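You operate a simulated robot arm through the tools that you are given. There is no shell and no other tool. Be economical: measure what you need, move in short steps, check, and stop when the job is done.

You are at the controls of a simulated robot arm. One attempt, no reset.

## Task
Wind the blue watch on the 800 setting and put it back in its pocket.
Fine: wait for the green lamp; switch the winder off before you take it out.

The check looks at the end state, three seconds after you hand in, the way a careful person would. Anything else that was tipped, shoved, dropped, spilled or broken makes it a failure.

## Robot
A 6-joint arm with a two-finger parallel gripper, fixed in place. Base frame: the origin is at the foot of the arm, x ahead of it, y to its left, z up; the work surface is at about z = 0.82. Readings come in m, degrees, newtons and seconds.
With the tool pointing down near the work surface it reaches from about 0.34 to 0.76 m from the base axis. Its first joint turns from -66.0 to 66.0 degrees. Payload 2.45 kg.
The tool frame sits at the grasp point between the pads (the TCP): z along the fingers, y along the line on which they close. The tips reach 0.024 m beyond it. Largest opening 0.068 m; finger width 0.017, thickness 0.01; the body of the gripper, 0.04 by 0.07 m, starts 0.041 m behind the TCP.
Orientation is told as [roll, pitch, yaw] about the base's x, y, z axes, in that order, counted from this pose: with the fingers straight down and closing along the base's y, the tool's x points along the base's -x, its y along +y and its z along -z.

## Interface
- The arm moves only by the tool nudge_tool. Its argument "steps" is one flat list of numbers, 6 for each row, row after row: the shift along the tool's x, y, z in m, then the turn, a rotation vector about the tool's x, y, z in degrees. In form: [x, y, z, ax, ay, az, x, y, z, ax, ay, az, ...]. A call has 1 to 8 rows; each row shifts and turns the commanded pose from where the row before left it, along the tool's axes as they then stand. "hand" is the gripper command, from -1 (fully open) to 1 (shut), values between in proportion, set as the call begins (left out, the last holds). A row lasts 0.2 s, in which the tool goes at most 0.05 m and 8.6 degrees; a call with a longer step from one row to the next is refused whole, and so is a gripper value outside its range. A pose out of reach is approached as far as the arm can. The call stops where the force on the tool passes 40 N (or 10 N more than at its start, if that is more) or the arm is blocked; 0.2 s more then pass. Each finger travels about 0.108 m/s and halts on what it meets, pressing with about 41 N; the grip force reading is that of the motor and also rises with nothing between the fingers. The clock runs only during rows and for 0.2 s after the last one: add rows that do not move to give the fingers time. It gives the time, the measured TCP pose, the force on the tool (base axes), the opening and the grip force at its end, in the units of the frame above (readings bear some noise), with the torque about the TCP (base axes, N m) and any sound that the robot's microphone picked up.
- Cameras (640 x 400 px; columns grow to the right, rows downward): "scene" is fixed at [0.1632, 0.4086, 1.4698]; the picture's right is [-0.80, -0.60, 0.00], its down [-0.32, 0.42, -0.85] and it looks along [0.51, -0.68, -0.53] (base axes); focal length 372 px, centre (320, 200). "wrist" rides on the gripper at [0.084, 0.011, -0.075] in the tool frame; the picture's right is [-0.13, 0.99, 0.00], its down [-0.60, -0.08, -0.79] and it looks along [-0.79, -0.10, 0.61] (tool axes); focal length 251 px, centre (320, 200). There is no depth. A picture from a camera that has moved, and an enlarged one, comes with that camera's place and axes in the base frame and with its lens.
- grab_frame(camera): a new picture of that camera. The clock stands still meanwhile.
- enlarge(camera, box): a new picture of the part [left, top, right, bottom] of that camera's present view, enlarged. The clock stands still meanwhile.
- hand_in(): hands the job in; it is judged then, once.

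Go step by step. Nothing tells you positions but the pictures and the camera data: compare them with the known pose of the tool, close in by small moves and look again before you grip or let go. The budget is 120 turns and 76 pictures, counting those below and the enlarged ones. Unless the task says otherwise, let go and move clear before handing in, and close with one line.

The tools are called after ">>>" as a command line: name --argument value ..., lists and objects as JSON in quotes. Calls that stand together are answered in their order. nudge_tool: Moves the arm, as the interface text tells. Its arguments: {"type":"object","properties":{"steps":{"type":"array","items":{"type":"number"}},"hand":{"type":"number"}},"required":["steps"]} The other tools are called the same way: grab_frame (camera) takes a picture; enlarge (camera, box) takes an enlarged picture of a part of a camera's view; hand_in () hands the job in.

At the start:

```text
clock: 0.0
eef_pos: [0.427, -0.0923, 1.1242]
orientation: [-0.1, 0.0, 0.0]
force: [-0.3, -0.5, 0.4]
torque: [0.02, -0.04, 0.01]
width: 0.0681
grip_force: 0.0
```

scene: 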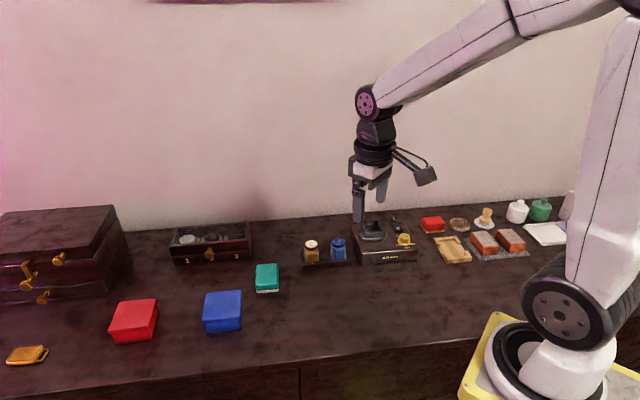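
wrist: 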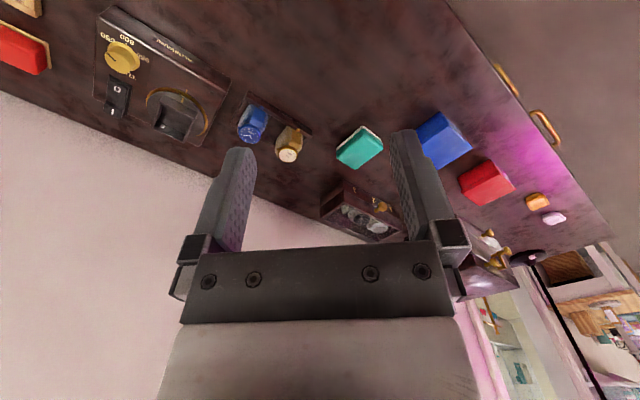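

I see a winder box with a knob, a rocker switch and a cradle, and beside it a stand with a blue and a yellow watch. I'll take enlarged views first.

>>> enlarge --camera "scene" --box '[290, 200, 430, 288]'

>>> enlarge --camera "wrist" --box '[80, 0, 320, 150]'

>>> enlarge --camera "scene" --box '[160, 210, 260, 272]'

```text
4.55 times, centred on (360, 244) of scene
camera zoom: at [0.1632, 0.4086, 1.4698], right [-0.8, -0.6, 0.0], down [-0.32, 0.42, -0.85], along [0.51, -0.68, -0.53], focal length 1690 px, centre (138, 0)
```

zoom: 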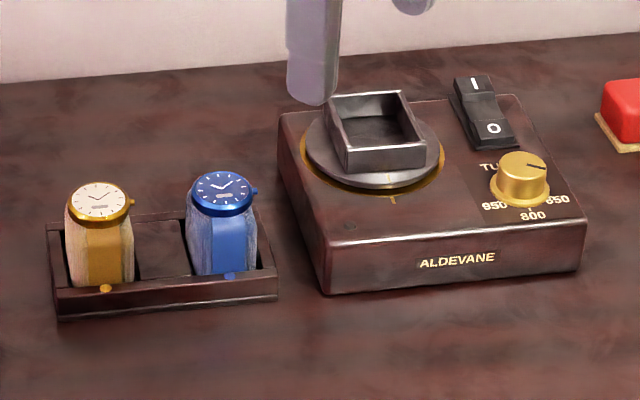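

```text
2.67 times, centred on (200, 75) of wrist
camera zoom: at [0.3421, -0.0815, 1.1987], right [0.13, 0.99, 0.0], down [0.6, -0.08, 0.79], along [0.79, -0.1, -0.61], focal length 670 px, centre (640, 533)
```

zoom: 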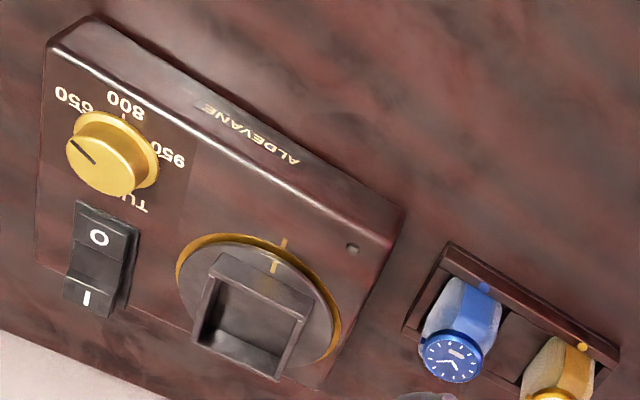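

```text
6.40 times, centred on (210, 241) of scene
camera zoom: at [0.1632, 0.4086, 1.4698], right [-0.8, -0.6, 0.0], down [-0.32, 0.42, -0.85], along [0.51, -0.68, -0.53], focal length 2379 px, centre (1024, -62)
```

zoom: 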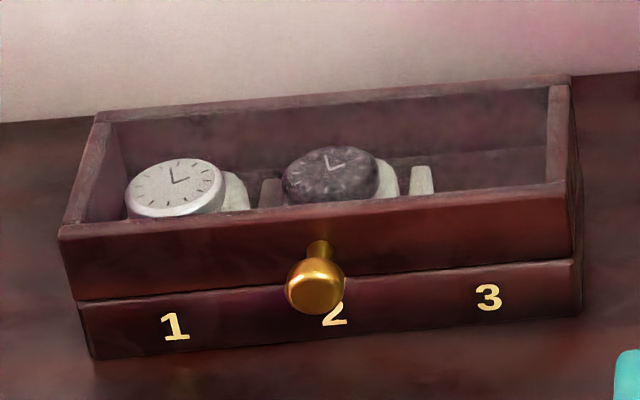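

The blue watch is at about (0.575, -0.221, 0.876), the cradle at (0.535, -0.321, 0.877) and the knob at (0.453, -0.351, 0.864). I'll move over for a closer look with the wrist camera.

>>> nudge_tool --steps '[0.0054, -0.04, 0.018, 0, 0, 0, 0.0054, -0.04, 0.018, 0, 0, 0, 0.0054, -0.04, 0.018, 0, 0, 0, 0.0054, -0.04, 0.018, 0, 0, 0, 0.0054, -0.04, 0.018, 0, 0, 0, 0, 0, 0, 0, 0, 8, 0, 0, 0, 0, 0, 8, 0, 0, 0, 0, 0, 8]' --hand -1

>>> grab_frame --camera "wrist"

```text
clock: 1.8
eef_pos: [0.3993, -0.2911, 1.0318]
orientation: [0.0, 0.0, -24.1]
force: [-0.2, 0.0, -0.5]
torque: [0.01, -0.02, 0.01]
width: 0.0678
grip_force: 0.1
```

```text
70 pictures are left
camera wrist: at [0.3273, -0.2481, 1.1088], right [0.52, 0.85, 0.0], down [0.52, -0.32, 0.79], along [0.68, -0.42, -0.61], focal length 251 px, centre (320, 200)
```

wrist: 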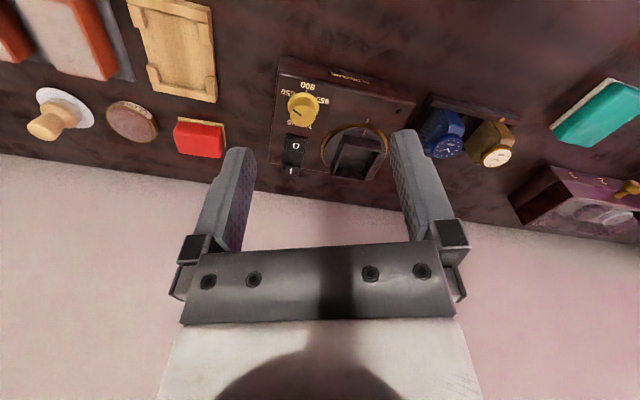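

>>> enlarge --camera "wrist" --box '[260, 45, 420, 185]'

>>> enlarge --camera "wrist" --box '[400, 80, 540, 180]'

>>> enlarge --camera "scene" --box '[350, 210, 430, 270]'

```text
2.86 times, centred on (340, 115) of wrist
camera zoom: at [0.3273, -0.2481, 1.1088], right [0.52, 0.85, 0.0], down [0.52, -0.32, 0.79], along [0.68, -0.42, -0.61], focal length 718 px, centre (263, 443)
```

zoom: 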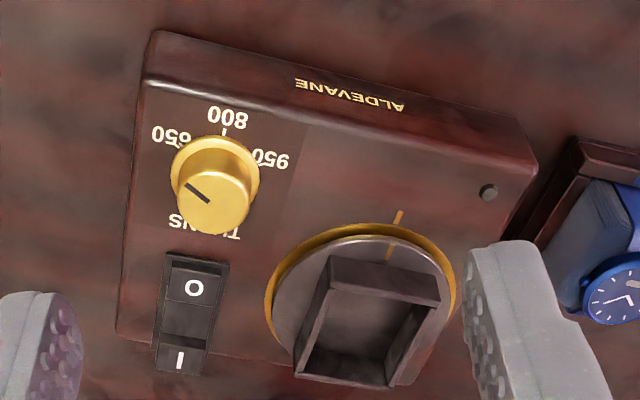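

```text
4.00 times, centred on (470, 130) of wrist
camera zoom: at [0.3273, -0.2481, 1.1088], right [0.52, 0.85, 0.0], down [0.52, -0.32, 0.79], along [0.68, -0.42, -0.61], focal length 1006 px, centre (-280, 480)
```

zoom: 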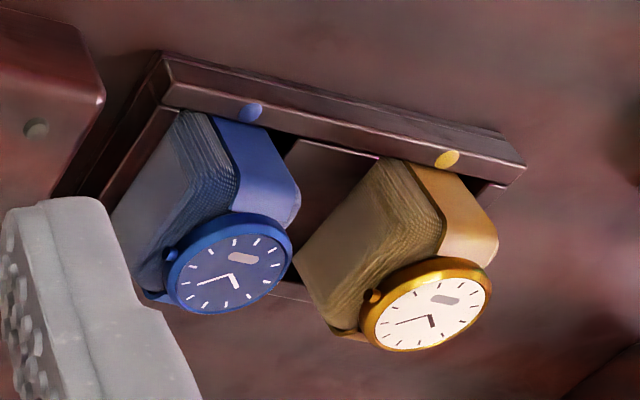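

```text
6.67 times, centred on (390, 240) of scene
camera zoom: at [0.1632, 0.4086, 1.4698], right [-0.8, -0.6, 0.0], down [-0.32, 0.42, -0.85], along [0.51, -0.68, -0.53], focal length 2478 px, centre (-147, -67)
```

zoom: 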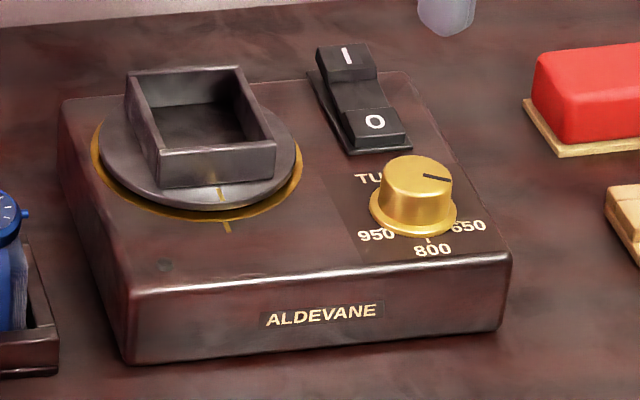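

The knob's pointer sits right of 650 and needs about 60° clockwise (seen from above) to reach 800. The switch looks off. I'll tilt the camera over the winder for a near-vertical view.

>>> nudge_tool --steps '[-0.037, 0, 0.01, 0, 0, 7, -0.037, 0, 0.01, 0, 0, 7, -0.037, 0, 0.01, 0, 0, 7, 0, 0, 0, 0, 8.4, 0, 0, 0, 0, 0, 8.4, 0, 0, 0, 0, 0, 8.4, 0]'

>>> grab_frame --camera "wrist"

```text
clock: 3.2
eef_pos: [0.4933, -0.3491, 1.0035]
orientation: [0.0, 25.3, -44.9]
force: [0.2, -0.3, -0.9]
torque: [0.0, 0.02, -0.03]
width: 0.068
grip_force: 0.0
```

```text
66 pictures are left
camera wrist: at [0.4697, -0.3108, 1.1075], right [0.78, 0.62, -0.06], down [0.57, -0.68, 0.46], along [0.25, -0.39, -0.89], focal length 251 px, centre (320, 200)
```

wrist: 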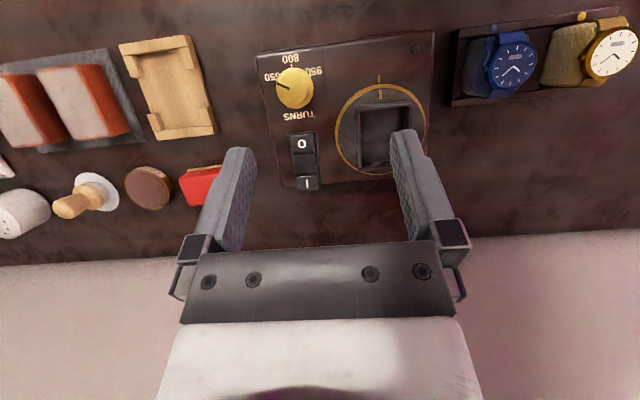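

>>> enlarge --camera "wrist" --box '[250, 25, 450, 195]'

>>> enlarge --camera "wrist" --box '[440, 0, 640, 120]'

```text
2.35 times, centred on (350, 110) of wrist
camera zoom: at [0.4697, -0.3108, 1.1075], right [0.78, 0.62, -0.06], down [0.57, -0.68, 0.46], along [0.25, -0.39, -0.89], focal length 592 px, centre (249, 412)
```

zoom: 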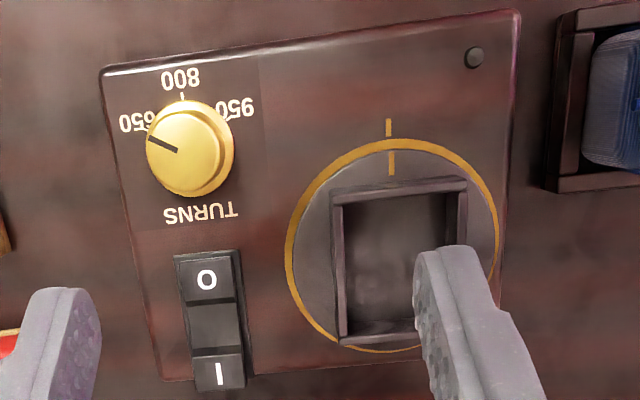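

```text
3.20 times, centred on (540, 60) of wrist
camera zoom: at [0.4697, -0.3108, 1.1075], right [0.78, 0.62, -0.06], down [0.57, -0.68, 0.46], along [0.25, -0.39, -0.89], focal length 805 px, centre (-384, 648)
```

zoom: 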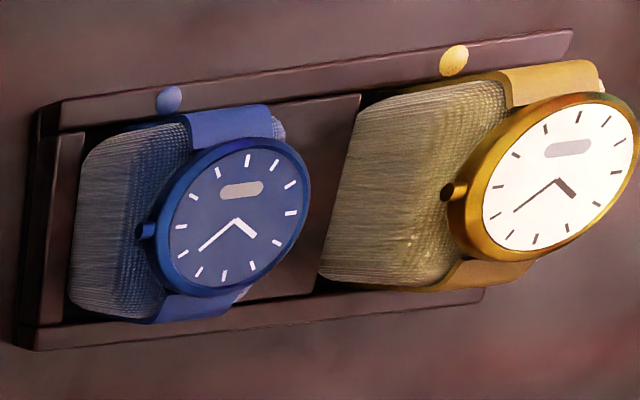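

I have a near-vertical view: knob at about (0.452, -0.348), cradle centre at about (0.536, -0.322), all aligned at about 45°. I'll look at the watch more closely from the scene camera.

>>> enlarge --camera "scene" --box '[295, 230, 359, 270]'

>>> enlarge --camera "scene" --box '[355, 215, 419, 255]'

```text
10.00 times, centred on (327, 250) of scene
camera zoom: at [0.1632, 0.4086, 1.4698], right [-0.8, -0.6, 0.0], down [-0.32, 0.42, -0.85], along [0.51, -0.68, -0.53], focal length 3717 px, centre (250, -300)
```

zoom: 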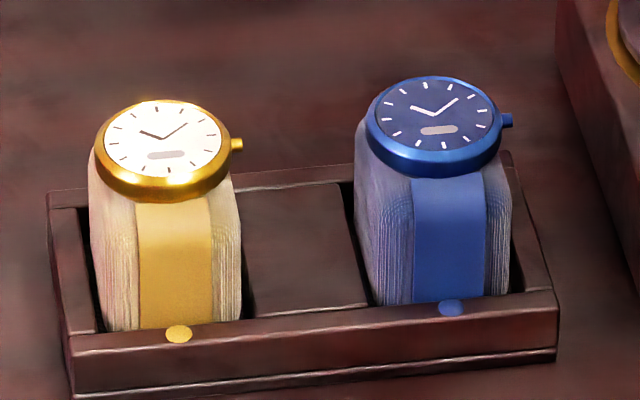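

```text
10.00 times, centred on (387, 235) of scene
camera zoom: at [0.1632, 0.4086, 1.4698], right [-0.8, -0.6, 0.0], down [-0.32, 0.42, -0.85], along [0.51, -0.68, -0.53], focal length 3717 px, centre (-350, -150)
```

zoom: 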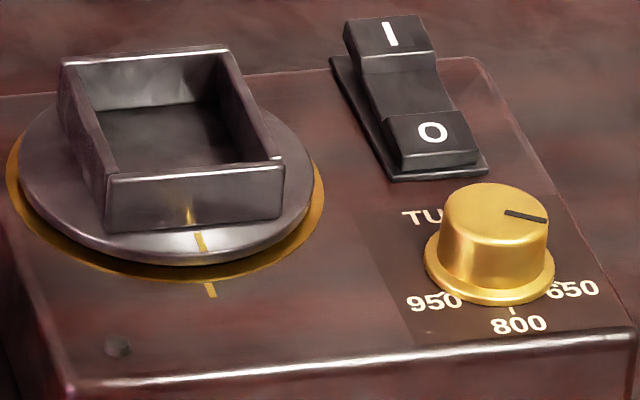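

The knob pointer sits on 650 and the labels are about 60° apart, so 800 is 60° clockwise. I'll straighten up, turn to yaw 0 and move over the knob.

>>> nudge_tool --steps '[0, 0, 0, 0, -8.43, 0, 0, 0, 0, 0, -8.43, 0, 0, 0, 0, 0, -8.43, 0, 0, 0, 0, 0, 0, -8.5, 0, 0, 0, 0, 0, -8.5, 0, 0, 0, 0, 0, -8.5, 0, 0, 0, 0, 0, -8.5, 0, 0, 0, 0, 0, -8.5]'

>>> nudge_tool --steps '[0.02, 0, 0.02, 0, 0, -2.4, 0.0213, 0.001, 0.033, 0, 0, 0, 0, 0, 0, 0, 0, 0]' --hand -0.45

>>> grab_frame --camera "wrist"

>>> enlarge --camera "scene" --box '[350, 195, 446, 265]'

```text
clock: 5.0
eef_pos: [0.495, -0.3489, 1.0027]
orientation: [-0.1, -0.1, -2.3]
force: [0.8, 0.3, -0.8]
torque: [0.0, -0.02, 0.01]
width: 0.0677
grip_force: 0.0
```

```text
clock: 5.8
eef_pos: [0.4532, -0.3477, 0.9519]
orientation: [-0.2, -0.1, -0.1]
force: [0.6, -1.4, 0.1]
torque: [-0.01, -0.01, -0.02]
width: 0.0494
grip_force: 0.1
```

```text
61 pictures are left
camera wrist: at [0.3689, -0.3368, 1.0263], right [0.13, 0.99, 0.0], down [0.6, -0.08, 0.79], along [0.79, -0.1, -0.61], focal length 251 px, centre (320, 200)
```

wrist: 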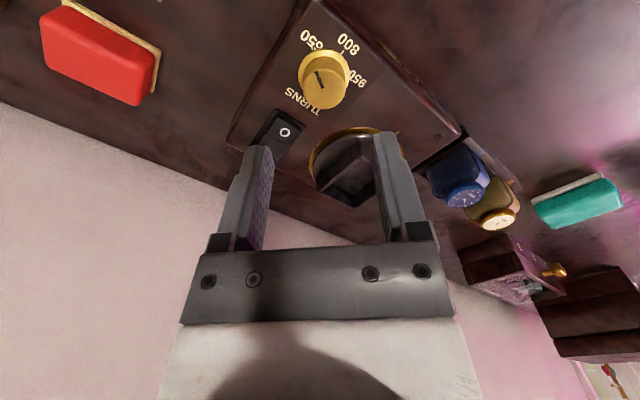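

```text
5.71 times, centred on (398, 230) of scene
camera zoom: at [0.1632, 0.4086, 1.4698], right [-0.8, -0.6, 0.0], down [-0.32, 0.42, -0.85], along [0.51, -0.68, -0.53], focal length 2124 px, centre (-126, 29)
```

zoom: 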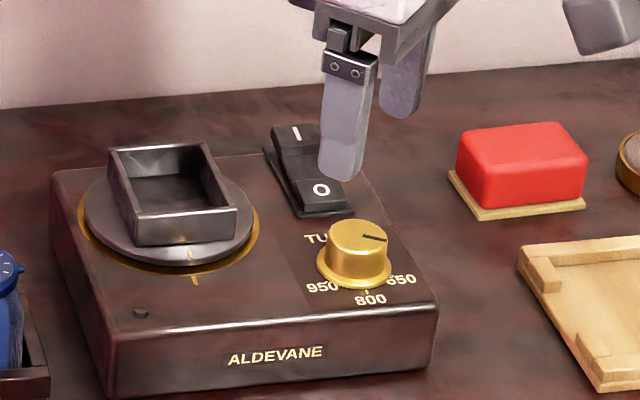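

The knob reads at about (0.449, -0.3455). I'll shift slightly and descend around it.

>>> nudge_tool --steps '[0.002, 0.001, 0.03, 0, 0, 0, 0.001, 0.001, 0.022, 0, 0, 0, 0, 0, 0.011, 0, 0, 0, 0, 0, 0, 0, 0, 0]'

>>> enlarge --camera "wrist" --box '[200, 60, 440, 240]'

>>> enlarge --camera "scene" --box '[350, 195, 446, 265]'

```text
clock: 6.8
eef_pos: [0.4495, -0.3456, 0.8876]
orientation: [-0.2, -0.1, -0.1]
force: [-0.6, -0.1, 0.5]
torque: [-0.01, 0.02, -0.03]
width: 0.0494
grip_force: 0.1
```

```text
2.22 times, centred on (320, 150) of wrist
camera zoom: at [0.3661, -0.3353, 0.9629], right [0.13, 0.99, 0.0], down [0.6, -0.08, 0.79], along [0.79, -0.1, -0.61], focal length 559 px, centre (320, 311)
```

zoom: 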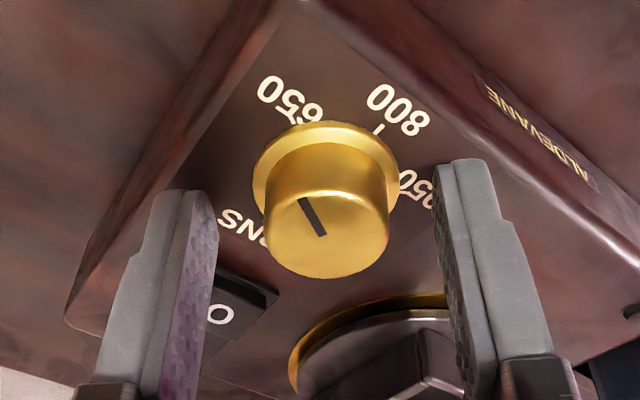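

```text
5.71 times, centred on (398, 230) of scene
camera zoom: at [0.1632, 0.4086, 1.4698], right [-0.8, -0.6, 0.0], down [-0.32, 0.42, -0.85], along [0.51, -0.68, -0.53], focal length 2124 px, centre (-126, 29)
```

zoom: 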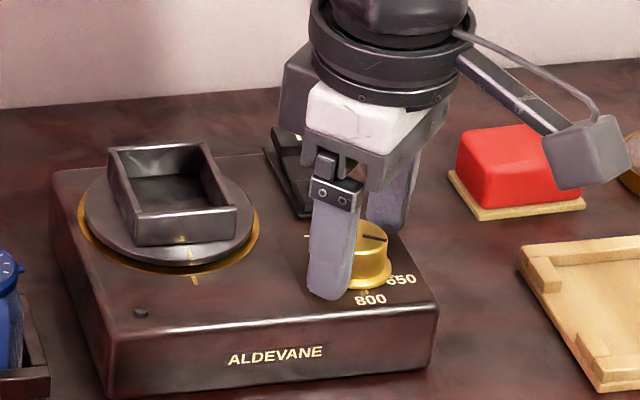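

The knob is centred between the fingers, so I'll close on it.

>>> nudge_tool --steps '[0, 0, 0, 0, 0, 0, 0, 0, 0, 0, 0, 0]' --hand 1

```text
clock: 7.4
eef_pos: [0.4505, -0.3452, 0.8885]
orientation: [0.2, 0.0, -0.2]
force: [2.4, 10.8, 1.2]
torque: [0.26, 0.12, -0.01]
width: 0.0272
grip_force: 41.4
```

Gripped; now I'll turn 60° clockwise.

>>> nudge_tool --steps '[0, 0.0006, 0, 0, 0, 7.5, 0, 0, 0, 0, 0, 7.5, 0, 0, 0, 0, 0, 7.5, 0, 0, 0, 0, 0, 7.5, 0, 0, 0, 0, 0, 7.5, 0, 0, 0, 0, 0, 7.5, 0, 0, 0, 0, 0, 7.5, 0, 0, 0, 0, 0, 7.5]'

>>> enlarge --camera "wrist" --box '[200, 60, 440, 240]'

```text
clock: 9.2
eef_pos: [0.4506, -0.3452, 0.8874]
orientation: [-0.1, -0.1, -60.3]
force: [9.2, 13.1, 0.9]
torque: [0.84, 0.25, 0.02]
width: 0.0276
grip_force: 41.3
```

```text
2.22 times, centred on (320, 150) of wrist
camera zoom: at [0.418, -0.2663, 0.9628], right [0.93, 0.38, 0.0], down [0.23, -0.56, 0.79], along [0.3, -0.73, -0.61], focal length 559 px, centre (320, 311)
```

zoom: 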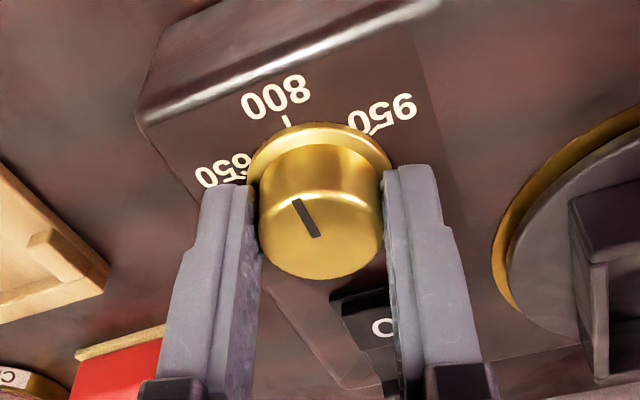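

The pointer appears to be on 800. I'll release, rise and check.

>>> nudge_tool --steps '[0, 0, 0, 0, 0, 0, 0, 0, 0, 0, 0, 0, 0, 0, -0.04, 0, 0, 0, 0, 0, -0.045, 0, 0, 0]' --hand -0.45

>>> enlarge --camera "scene" --box '[350, 195, 446, 265]'

>>> enlarge --camera "wrist" --box '[200, 0, 440, 180]'

```text
clock: 10.2
eef_pos: [0.4481, -0.3424, 0.9731]
orientation: [0.0, -0.1, -60.1]
force: [0.9, 0.6, 0.2]
torque: [0.01, -0.02, -0.01]
width: 0.0493
grip_force: 0.2
```

```text
5.71 times, centred on (398, 230) of scene
camera zoom: at [0.1632, 0.4086, 1.4698], right [-0.8, -0.6, 0.0], down [-0.32, 0.42, -0.85], along [0.51, -0.68, -0.53], focal length 2124 px, centre (-126, 29)
```

zoom: 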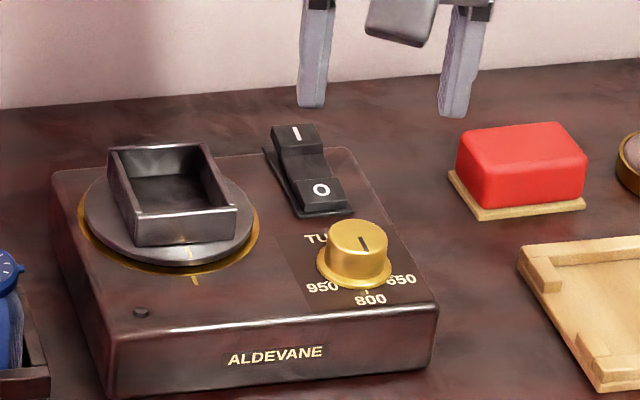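

```text
2.22 times, centred on (320, 90) of wrist
camera zoom: at [0.4165, -0.2654, 1.049], right [0.92, 0.38, 0.0], down [0.23, -0.56, 0.79], along [0.3, -0.73, -0.61], focal length 559 px, centre (320, 444)
```

zoom: 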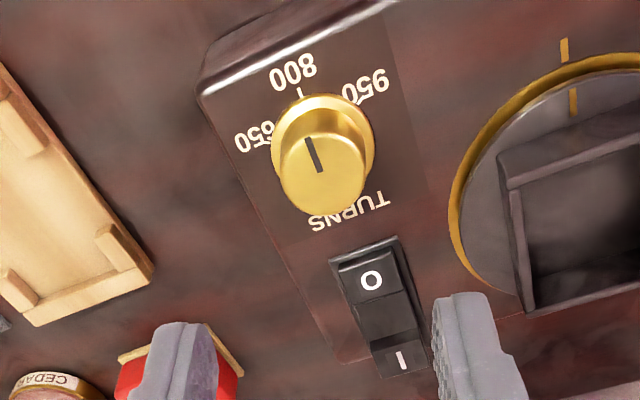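

The knob is on 800. Next I'll rotate to yaw +45° so the fingers close front-to-back over the strap, clear of the crown, and move above the blue watch.

>>> nudge_tool --steps '[0, 0, -0.01, 0, 0, -8.5, 0, 0, 0, 0, 0, -8.5, 0, 0, 0, 0, 0, -8.5, 0, 0, 0, 0, 0, -8.5, 0, 0, 0, 0, 0, -8.5, 0, 0, 0, 0, 0, -8.5, 0, 0, 0, 0, 0, -8.5, 0, 0, 0, 0, 0, -8.5]' --hand -1

>>> nudge_tool --steps '[0, 0, 0, 0, 0, -8.5, 0, 0, 0, 0, 0, -8.5, 0, 0, 0, 0, 0, -8.5, 0, 0, 0, 0, 0, -8.5, 0, 0, 0, 0, 0, -3.1]'

>>> nudge_tool --steps '[-0.035, -0.001, 0, 0, 0, 0, -0.035, -0.001, 0, 0, 0, 0, -0.035, -0.001, 0, 0, 0, 0, -0.035, -0.001, 0, 0, 0, 0, -0.036, -0.001, 0, 0, 0, 0, 0, 0, 0, 0, 0, 0]'

>>> grab_frame --camera "wrist"

```text
clock: 12.0
eef_pos: [0.4496, -0.3432, 0.9825]
orientation: [-0.1, 0.0, 7.9]
force: [0.0, -0.7, 0.9]
torque: [0.01, 0.0, 0.02]
width: 0.0682
grip_force: 0.0
```

```text
clock: 13.2
eef_pos: [0.4493, -0.3441, 0.982]
orientation: [-0.2, -0.1, 45.1]
force: [0.0, 0.7, -1.2]
torque: [0.01, -0.01, 0.02]
width: 0.0679
grip_force: 0.1
```

```text
clock: 14.6
eef_pos: [0.5767, -0.2219, 0.9821]
orientation: [0.0, 0.0, 45.0]
force: [0.8, 0.5, 1.0]
torque: [-0.01, 0.0, 0.0]
width: 0.0681
grip_force: 0.0
```

```text
54 pictures are left
camera wrist: at [0.5098, -0.2742, 1.0574], right [-0.61, 0.79, 0.0], down [0.48, 0.37, 0.79], along [0.63, 0.48, -0.61], focal length 251 px, centre (320, 200)
```

wrist: 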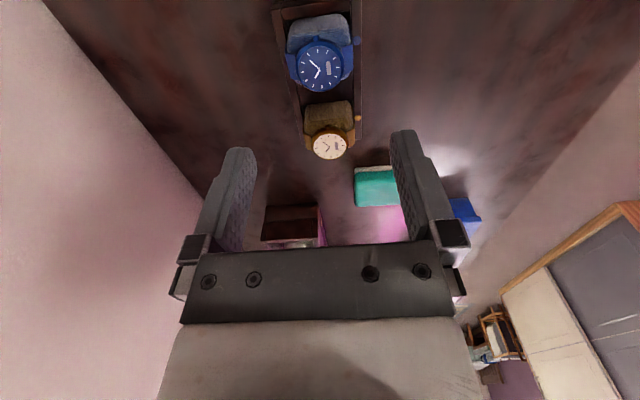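

>>> enlarge --camera "wrist" --box '[240, 0, 400, 120]'

```text
3.33 times, centred on (320, 60) of wrist
camera zoom: at [0.5098, -0.2742, 1.0574], right [-0.61, 0.79, 0.0], down [0.48, 0.37, 0.79], along [0.63, 0.48, -0.61], focal length 838 px, centre (320, 667)
```

zoom: 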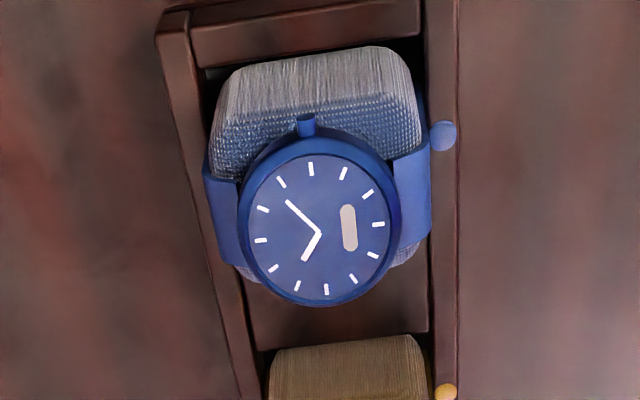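

The watch is centred under the gripper to within about 1 mm. I'll descend to grasp height, with the tips about 12 mm above the tray walls.

>>> nudge_tool --steps '[0.001, -0.001, 0.04, 0, 0, 0, 0, 0, 0.035, 0, 0, 0, 0, 0, 0.024, 0, 0, 0, 0, 0, 0.01, 0, 0, 0, 0, 0, 0, 0, 0, 0]'

>>> enlarge --camera "wrist" --box '[200, 60, 440, 240]'

>>> enlarge --camera "scene" --box '[280, 200, 376, 270]'

```text
clock: 15.8
eef_pos: [0.5772, -0.2252, 0.8718]
orientation: [-0.1, 0.0, 45.0]
force: [-0.3, 0.3, -0.2]
torque: [0.01, 0.01, 0.0]
width: 0.0679
grip_force: 0.1
```

```text
2.22 times, centred on (320, 150) of wrist
camera zoom: at [0.5106, -0.2773, 0.9486], right [-0.61, 0.79, 0.0], down [0.48, 0.37, 0.79], along [0.63, 0.48, -0.61], focal length 559 px, centre (320, 311)
```

zoom: 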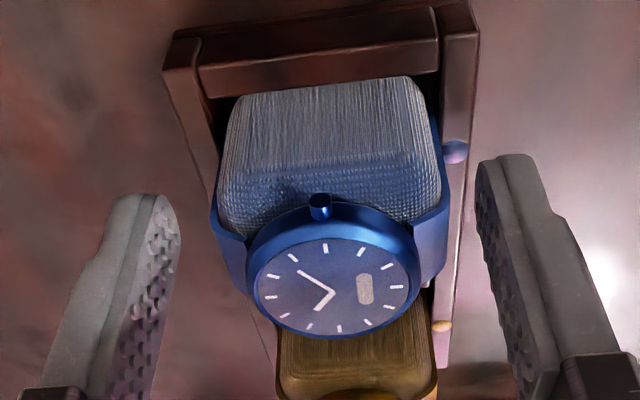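

```text
5.71 times, centred on (328, 235) of scene
camera zoom: at [0.1632, 0.4086, 1.4698], right [-0.8, -0.6, 0.0], down [-0.32, 0.42, -0.85], along [0.51, -0.68, -0.53], focal length 2124 px, centre (274, 0)
```

zoom: 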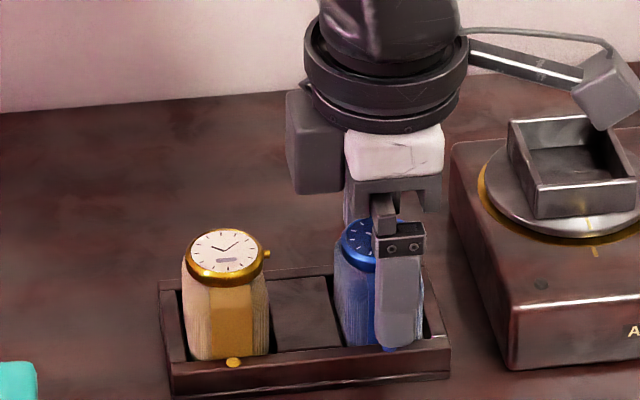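

The finger is about 3 mm toward the winder from the strap centre. I'll correct that and close.

>>> nudge_tool --steps '[-0.003, 0, 0.002, 0, 0, 0, 0, 0, 0, 0, 0, 0]'

>>> nudge_tool --steps '[0, 0, 0, 0, 0, 0, 0, 0, 0, 0, 0, 0]' --hand 1

>>> enlarge --camera "wrist" --box '[200, 60, 440, 240]'

>>> enlarge --camera "scene" --box '[280, 200, 376, 270]'

```text
clock: 16.4
eef_pos: [0.5801, -0.2226, 0.8713]
orientation: [-0.1, 0.1, 45.1]
force: [-0.2, 0.5, -0.5]
torque: [-0.03, -0.02, 0.0]
width: 0.0679
grip_force: 0.0
```

```text
clock: 17.0
eef_pos: [0.5785, -0.2227, 0.8722]
orientation: [-0.1, 0.0, 45.0]
force: [-1.8, 2.7, 2.9]
torque: [0.03, 0.03, 0.01]
width: 0.0453
grip_force: 41.0
```

```text
2.22 times, centred on (320, 150) of wrist
camera zoom: at [0.5124, -0.2748, 0.9468], right [-0.61, 0.79, 0.0], down [0.48, 0.37, 0.79], along [0.63, 0.48, -0.61], focal length 559 px, centre (320, 311)
```

zoom: 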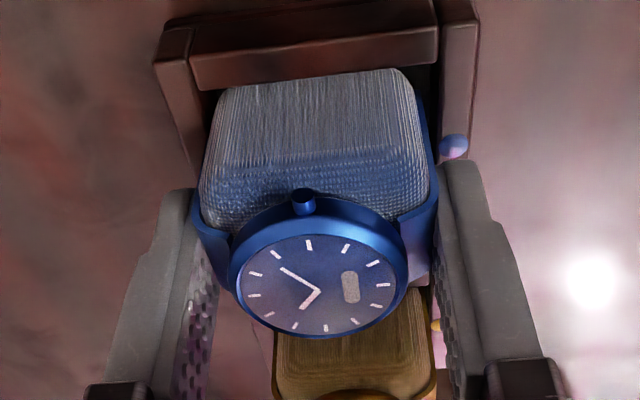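

```text
5.71 times, centred on (328, 235) of scene
camera zoom: at [0.1631, 0.4087, 1.4698], right [-0.8, -0.6, 0.0], down [-0.32, 0.42, -0.85], along [0.51, -0.68, -0.53], focal length 2124 px, centre (274, 0)
```

zoom: 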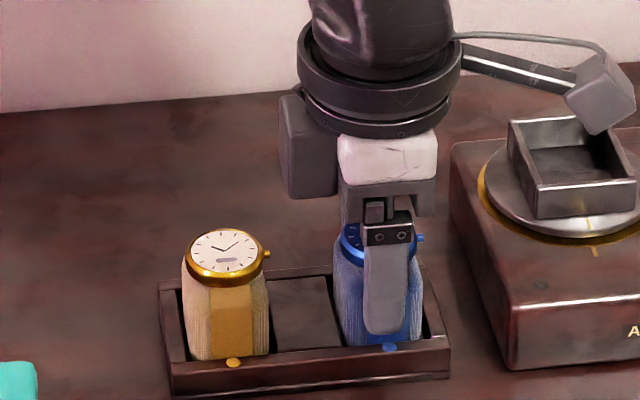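

The watch is gripped (width 45 mm). I'll lift and carry it over the cradle.

>>> nudge_tool --steps '[0, 0, -0.02, 0, 0, 0, 0, 0, -0.035, 0, 0, 0, 0, 0, -0.035, 0, 0, 0, 0.035, -0.015, 0, 0, 0, 0, 0.035, -0.015, 0, 0, 0, 0, 0.0308, -0.015, 0, 0, 0, 0, 0, 0, 0, 0, 0, 0]'

>>> grab_frame --camera "wrist"

>>> enlarge --camera "scene" --box '[330, 170, 426, 270]'

```text
clock: 18.6
eef_pos: [0.5403, -0.326, 0.9623]
orientation: [-0.1, -0.1, 45.1]
force: [-0.2, -0.7, -1.4]
torque: [0.0, 0.0, -0.02]
width: 0.0453
grip_force: 40.7
```

```text
48 pictures are left
camera wrist: at [0.4728, -0.3775, 1.0371], right [-0.61, 0.79, 0.0], down [0.48, 0.37, 0.79], along [0.63, 0.48, -0.61], focal length 251 px, centre (320, 200)
```

wrist: 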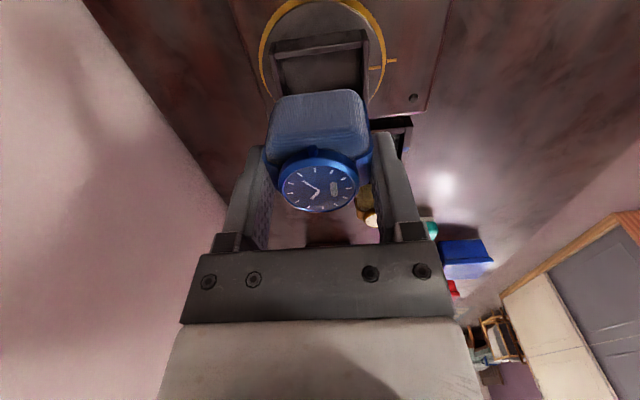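

```text
4.00 times, centred on (378, 220) of scene
camera zoom: at [0.1632, 0.4085, 1.4698], right [-0.8, -0.6, 0.0], down [-0.32, 0.42, -0.85], along [0.51, -0.68, -0.53], focal length 1487 px, centre (88, 120)
```

zoom: 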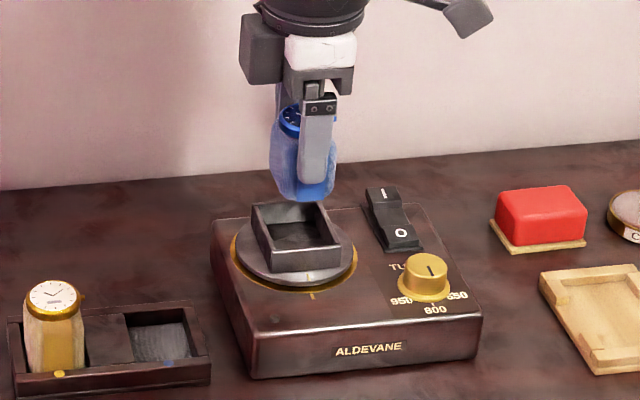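

>>> enlarge --camera "wrist" --box '[230, 0, 430, 150]'

```text
2.67 times, centred on (330, 75) of wrist
camera zoom: at [0.4728, -0.3775, 1.0371], right [-0.61, 0.79, 0.0], down [0.48, 0.37, 0.79], along [0.63, 0.48, -0.61], focal length 670 px, centre (293, 533)
```

zoom: 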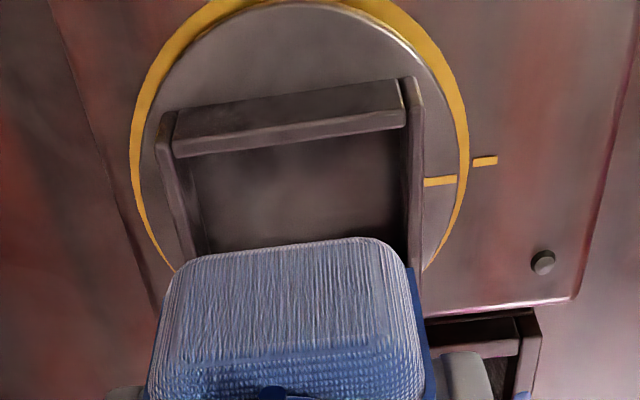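

>>> nudge_tool --steps '[0, 0, 0.02, 0, 0, 0, 0, 0, 0.01, 0, 0, 0, 0, 0, 0, 0, 0, 0]'

>>> enlarge --camera "wrist" --box '[240, 30, 400, 150]'

>>> enlarge --camera "scene" --box '[348, 190, 428, 250]'

```text
clock: 19.4
eef_pos: [0.5398, -0.3247, 0.9318]
orientation: [-0.2, 0.0, 45.1]
force: [-0.4, -1.1, -1.1]
torque: [0.0, -0.01, 0.01]
width: 0.0452
grip_force: 41.3
```

```text
3.33 times, centred on (320, 90) of wrist
camera zoom: at [0.4721, -0.3777, 1.0073], right [-0.61, 0.79, 0.0], down [0.48, 0.37, 0.79], along [0.63, 0.48, -0.61], focal length 838 px, centre (320, 567)
```

zoom: 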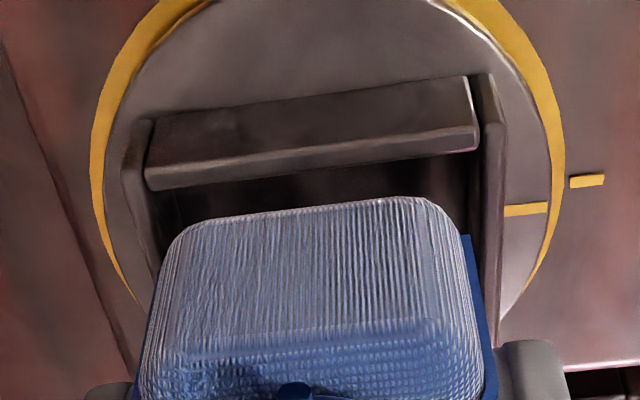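

```text
6.67 times, centred on (388, 220) of scene
camera zoom: at [0.1632, 0.4085, 1.4698], right [-0.8, -0.6, 0.0], down [-0.32, 0.42, -0.85], along [0.51, -0.68, -0.53], focal length 2478 px, centre (-133, 67)
```

zoom: 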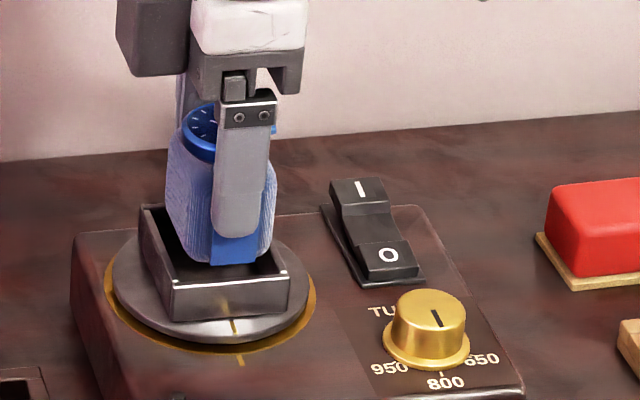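

>>> enlarge --camera "scene" --box '[362, 213, 402, 238]'

```text
16.00 times, centred on (382, 226) of scene
camera zoom: at [0.1632, 0.4085, 1.4698], right [-0.8, -0.6, 0.0], down [-0.32, 0.42, -0.85], along [0.51, -0.68, -0.53], focal length 5947 px, centre (-672, -208)
```

zoom: 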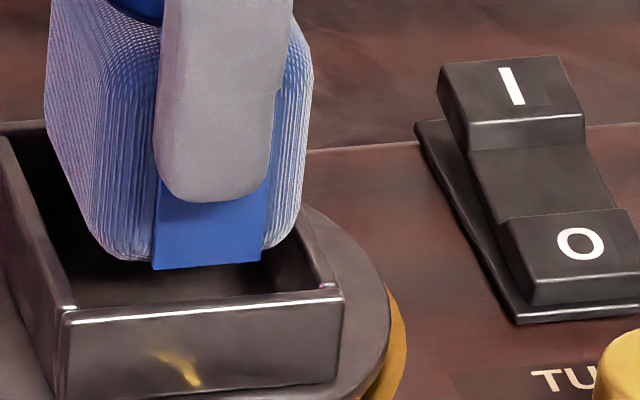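

The watch's bottom is about 5 mm above the rim. It needs about 1.7 mm toward +u, then down into the cradle.

>>> nudge_tool --steps '[-0.0017, 0, 0, 0, 0, 0, 0, 0, 0.004, 0, 0, 0, 0, 0, 0.004, 0, 0, 0, 0, 0, 0.003, 0, 0, 0, 0, 0, 0, 0, 0, 0]'

>>> enlarge --camera "scene" --box '[362, 213, 402, 238]'

>>> enlarge --camera "wrist" --box '[240, 30, 400, 150]'

```text
clock: 20.6
eef_pos: [0.5403, -0.3258, 0.9207]
orientation: [0.0, 0.0, 44.9]
force: [-4.9, 3.9, 2.3]
torque: [0.14, 0.16, -0.03]
width: 0.0453
grip_force: 40.9
```

```text
16.00 times, centred on (382, 226) of scene
camera zoom: at [0.163, 0.4087, 1.4698], right [-0.8, -0.6, 0.0], down [-0.31, 0.42, -0.85], along [0.51, -0.68, -0.53], focal length 5947 px, centre (-672, -208)
```

zoom: 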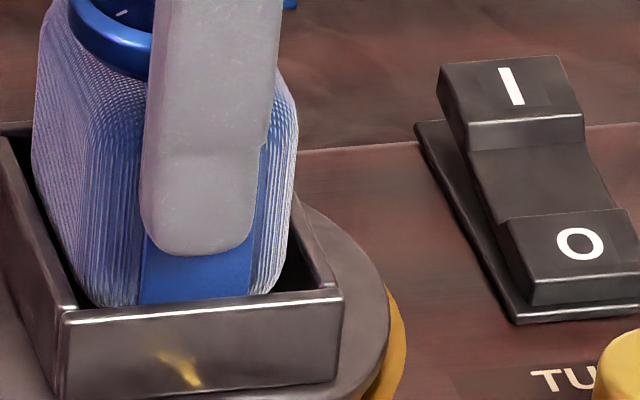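

```text
3.33 times, centred on (320, 90) of wrist
camera zoom: at [0.4737, -0.3774, 0.9963], right [-0.61, 0.79, 0.0], down [0.48, 0.37, 0.79], along [0.63, 0.48, -0.61], focal length 838 px, centre (320, 567)
```

zoom: 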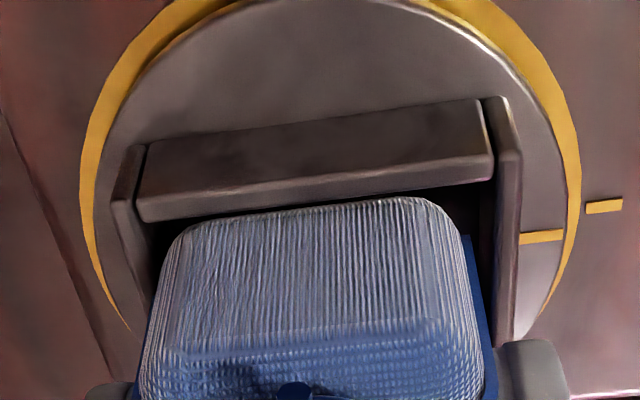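

A small sideways force shows the watch touching the back wall. I'll shift 1.5 mm frontward and continue down gently.

>>> nudge_tool --steps '[0.0008, 0.0018, 0, 0, 0, 0, 0, 0, 0, 0, 0, 0, 0, 0, 0.002, 0, 0, 0, 0, 0, 0.002, 0, 0, 0]'

```text
clock: 21.6
eef_pos: [0.5395, -0.324, 0.9173]
orientation: [-0.1, 0.1, 45.0]
force: [0.9, 0.5, -1.1]
torque: [0.0, -0.03, 0.01]
width: 0.0453
grip_force: 40.8
```

Free now; I'll continue down in small steps.

>>> nudge_tool --steps '[0, 0, 0.002, 0, 0, 0, 0, 0, 0.002, 0, 0, 0]'

>>> nudge_tool --steps '[0, 0, 0.0015, 0, 0, 0, 0, 0, 0.0015, 0, 0, 0]'

>>> enlarge --camera "scene" --box '[362, 213, 402, 238]'

```text
clock: 22.2
eef_pos: [0.5395, -0.325, 0.9127]
orientation: [0.0, 0.0, 45.0]
force: [-0.2, 1.1, 4.9]
torque: [0.13, 0.15, 0.01]
width: 0.0454
grip_force: 41.4
```

```text
clock: 22.8
eef_pos: [0.5412, -0.3254, 0.9136]
orientation: [-0.3, 0.0, 45.0]
force: [-10.0, 4.6, 36.9]
torque: [0.46, 0.89, -0.04]
width: 0.0457
grip_force: 40.8
```

```text
16.00 times, centred on (382, 226) of scene
camera zoom: at [0.1623, 0.4091, 1.4698], right [-0.8, -0.6, 0.0], down [-0.31, 0.42, -0.85], along [0.51, -0.68, -0.53], focal length 5947 px, centre (-672, -208)
```

zoom: 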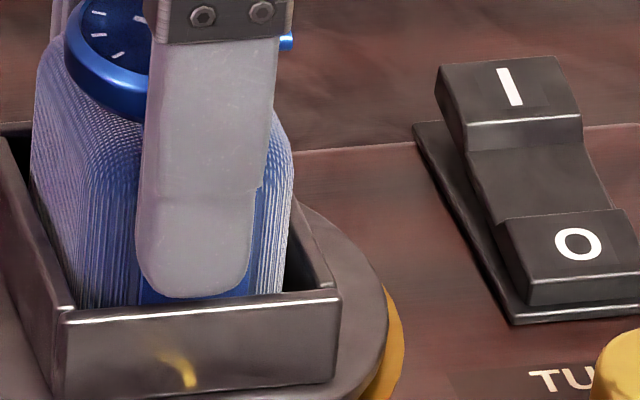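

The watch has reached the floor. I'll relieve the push, release and rise.

>>> nudge_tool --steps '[0, 0, -0.003, 0, 0, 0, 0, 0, 0, 0, 0, 0]'

>>> nudge_tool --steps '[0, 0, 0, 0, 0, 0, 0, 0, 0, 0, 0, 0, 0, 0, -0.02, 0, 0, 0, 0, 0, -0.04, 0, 0, 0, 0, 0, -0.03, 0, 0, 0]' --hand -1

>>> enlarge --camera "scene" --box '[355, 200, 419, 240]'

>>> enlarge --camera "wrist" --box '[220, 0, 420, 150]'

```text
clock: 23.4
eef_pos: [0.5401, -0.3243, 0.9128]
orientation: [-0.3, 0.0, 45.0]
force: [4.2, -6.4, 13.0]
torque: [-0.12, 0.03, 0.05]
width: 0.0456
grip_force: 40.8
```

```text
clock: 24.6
eef_pos: [0.5392, -0.3219, 1.0021]
orientation: [0.0, 0.0, 45.0]
force: [0.2, 0.0, -0.1]
torque: [-0.01, 0.0, 0.01]
width: 0.0678
grip_force: 0.0
```

```text
10.00 times, centred on (387, 220) of scene
camera zoom: at [0.1632, 0.4086, 1.4698], right [-0.8, -0.6, 0.0], down [-0.32, 0.42, -0.85], along [0.51, -0.68, -0.53], focal length 3717 px, centre (-350, 0)
```

zoom: 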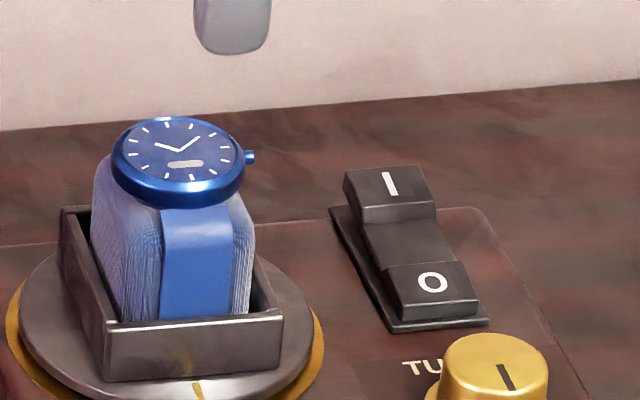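

```text
2.67 times, centred on (320, 75) of wrist
camera zoom: at [0.4721, -0.3747, 1.0776], right [-0.61, 0.79, 0.0], down [0.48, 0.37, 0.79], along [0.63, 0.48, -0.61], focal length 670 px, centre (320, 533)
```

zoom: 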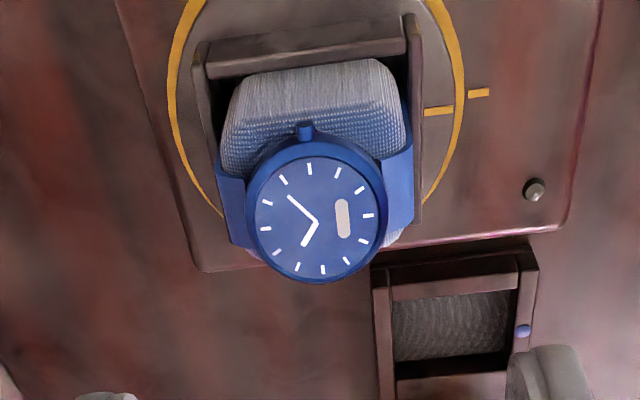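

The watch is seated in the cradle. Now I'll close the fingers and move above the "I" end of the switch.

>>> nudge_tool --steps '[0.026, -0.013, 0, 0, 0, 0, 0.026, -0.013, 0, 0, 0, 0, 0.0254, -0.014, 0, 0, 0, 0, 0, 0, 0.035, 0, 0, 0, 0, 0, 0.035, 0, 0, 0, 0, 0, 0, 0, 0, 0]' --hand 1

>>> enlarge --camera "wrist" --box '[200, 0, 440, 180]'

>>> enlarge --camera "scene" --box '[362, 190, 426, 250]'

```text
clock: 26.0
eef_pos: [0.5136, -0.4065, 0.9317]
orientation: [-0.1, 0.0, 44.9]
force: [0.3, -0.1, 0.6]
torque: [0.0, 0.0, 0.0]
width: 0.0
grip_force: 23.5
```

```text
2.22 times, centred on (320, 90) of wrist
camera zoom: at [0.4466, -0.4582, 1.0082], right [-0.61, 0.79, 0.0], down [0.48, 0.37, 0.79], along [0.63, 0.48, -0.61], focal length 559 px, centre (320, 444)
```

zoom: 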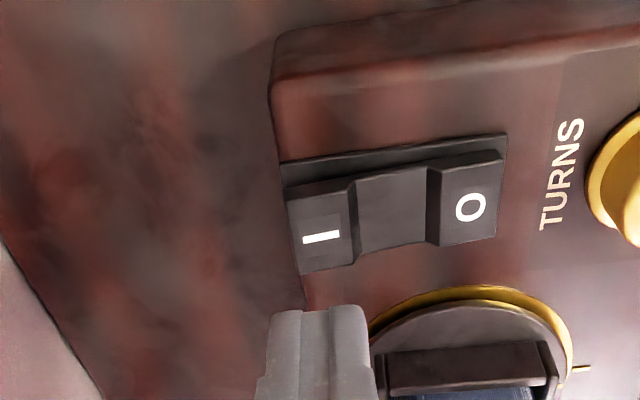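

```text
6.67 times, centred on (394, 220) of scene
camera zoom: at [0.1632, 0.4086, 1.4698], right [-0.8, -0.6, 0.0], down [-0.32, 0.42, -0.85], along [0.51, -0.68, -0.53], focal length 2478 px, centre (-173, 67)
```

zoom: 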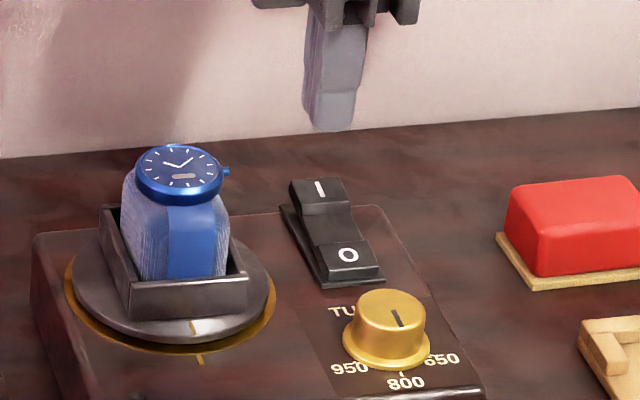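

The closed fingertips are right over the "I" pad. I'll descend and press gently.

>>> nudge_tool --steps '[0, 0, 0.02, 0, 0, 0, 0, 0, 0.01, 0, 0, 0, 0, 0, 0.003, 0, 0, 0]'

>>> nudge_tool --steps '[0, 0, 0.0015, 0, 0, 0, 0, 0, 0.0015, 0, 0, 0, 0, 0, 0, 0, 0, 0]'

```text
clock: 26.8
eef_pos: [0.5125, -0.4073, 0.9006]
orientation: [-0.1, 0.0, 45.0]
force: [0.0, -0.3, 0.6]
torque: [0.0, -0.01, 0.04]
width: 0.0
grip_force: 23.8
```

```text
clock: 27.6
eef_pos: [0.5114, -0.406, 0.896]
orientation: [-0.1, -0.1, 45.0]
force: [0.5, 0.2, -0.2]
torque: [0.04, -0.01, 0.0]
width: 0.0001
grip_force: 23.5
```

>>> nudge_tool --steps '[0, 0, 0.002, 0, 0, 0, 0, 0, 0, 0, 0, 0]'

>>> nudge_tool --steps '[0, 0, 0.002, 0, 0, 0, 0, 0, 0, 0, 0, 0]'

>>> nudge_tool --steps '[0, 0, 0.002, 0, 0, 0, 0, 0, 0, 0, 0, 0]'

>>> enlarge --camera "scene" --box '[362, 190, 426, 250]'

```text
clock: 28.2
eef_pos: [0.5128, -0.4073, 0.895]
orientation: [-0.1, 0.1, 45.0]
force: [-0.6, 0.0, 0.2]
torque: [0.02, -0.02, 0.03]
width: 0.0
grip_force: 23.5
```

```text
clock: 28.8
eef_pos: [0.5129, -0.4085, 0.8948]
orientation: [-0.2, 0.0, 44.9]
force: [-10.8, 6.0, 21.4]
torque: [0.26, 0.38, 0.01]
width: 0.0001
grip_force: 23.7
```

```text
clock: 29.2
eef_pos: [0.5119, -0.4067, 0.8935]
orientation: [0.0, 0.0, 45.0]
force: [-6.3, 6.5, 9.5]
torque: [0.24, 0.25, 0.0]
width: 0.0
grip_force: 23.5
stopped in row 2: the force on the tool passed its limit at 43 N (the readings are from after the stop); the commanded pose is now the measured one
```

```text
6.67 times, centred on (394, 220) of scene
camera zoom: at [0.1628, 0.4089, 1.4697], right [-0.8, -0.6, 0.0], down [-0.31, 0.42, -0.85], along [0.51, -0.68, -0.53], focal length 2478 px, centre (-173, 67)
```

zoom: 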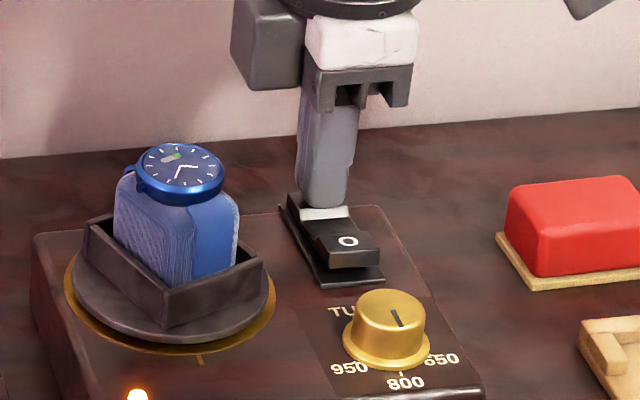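

It's on: the cradle is turning and the lamp is amber. I'll rise, move above the O end and wait for green.

>>> nudge_tool --steps '[0, 0, -0.035, 0, 0, 0, 0, 0.02, 0, 0, 0, 0, 0, 0.0205, 0, 0, 0, 0, 0, 0, 0, 0, 0, 0]'

>>> enlarge --camera "scene" --box '[350, 195, 430, 255]'

>>> enlarge --camera "wrist" --box '[200, 0, 440, 180]'

```text
clock: 30.2
eef_pos: [0.484, -0.3795, 0.9274]
orientation: [-0.2, 0.0, 44.9]
force: [0.5, -0.1, -1.0]
torque: [-0.01, 0.03, -0.01]
width: 0.0001
grip_force: 23.6
```

```text
6.67 times, centred on (390, 225) of scene
camera zoom: at [0.1632, 0.4086, 1.4698], right [-0.8, -0.6, 0.0], down [-0.32, 0.42, -0.85], along [0.51, -0.68, -0.53], focal length 2478 px, centre (-147, 33)
```

zoom: 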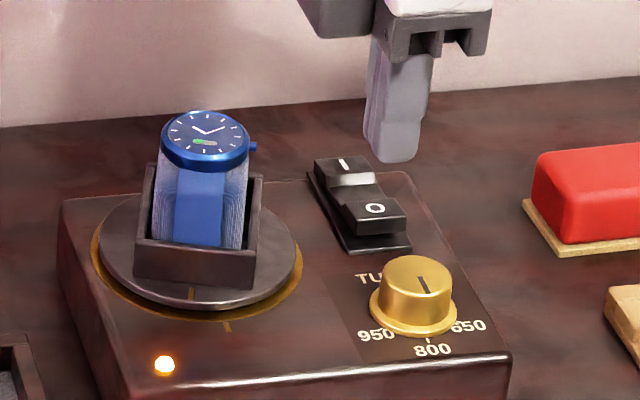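

```text
2.22 times, centred on (320, 90) of wrist
camera zoom: at [0.4163, -0.4313, 1.0036], right [-0.61, 0.79, 0.0], down [0.48, 0.37, 0.79], along [0.63, 0.48, -0.61], focal length 559 px, centre (320, 444)
```

zoom: 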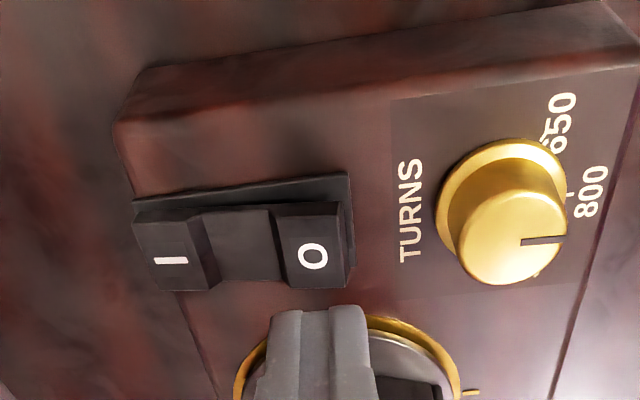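

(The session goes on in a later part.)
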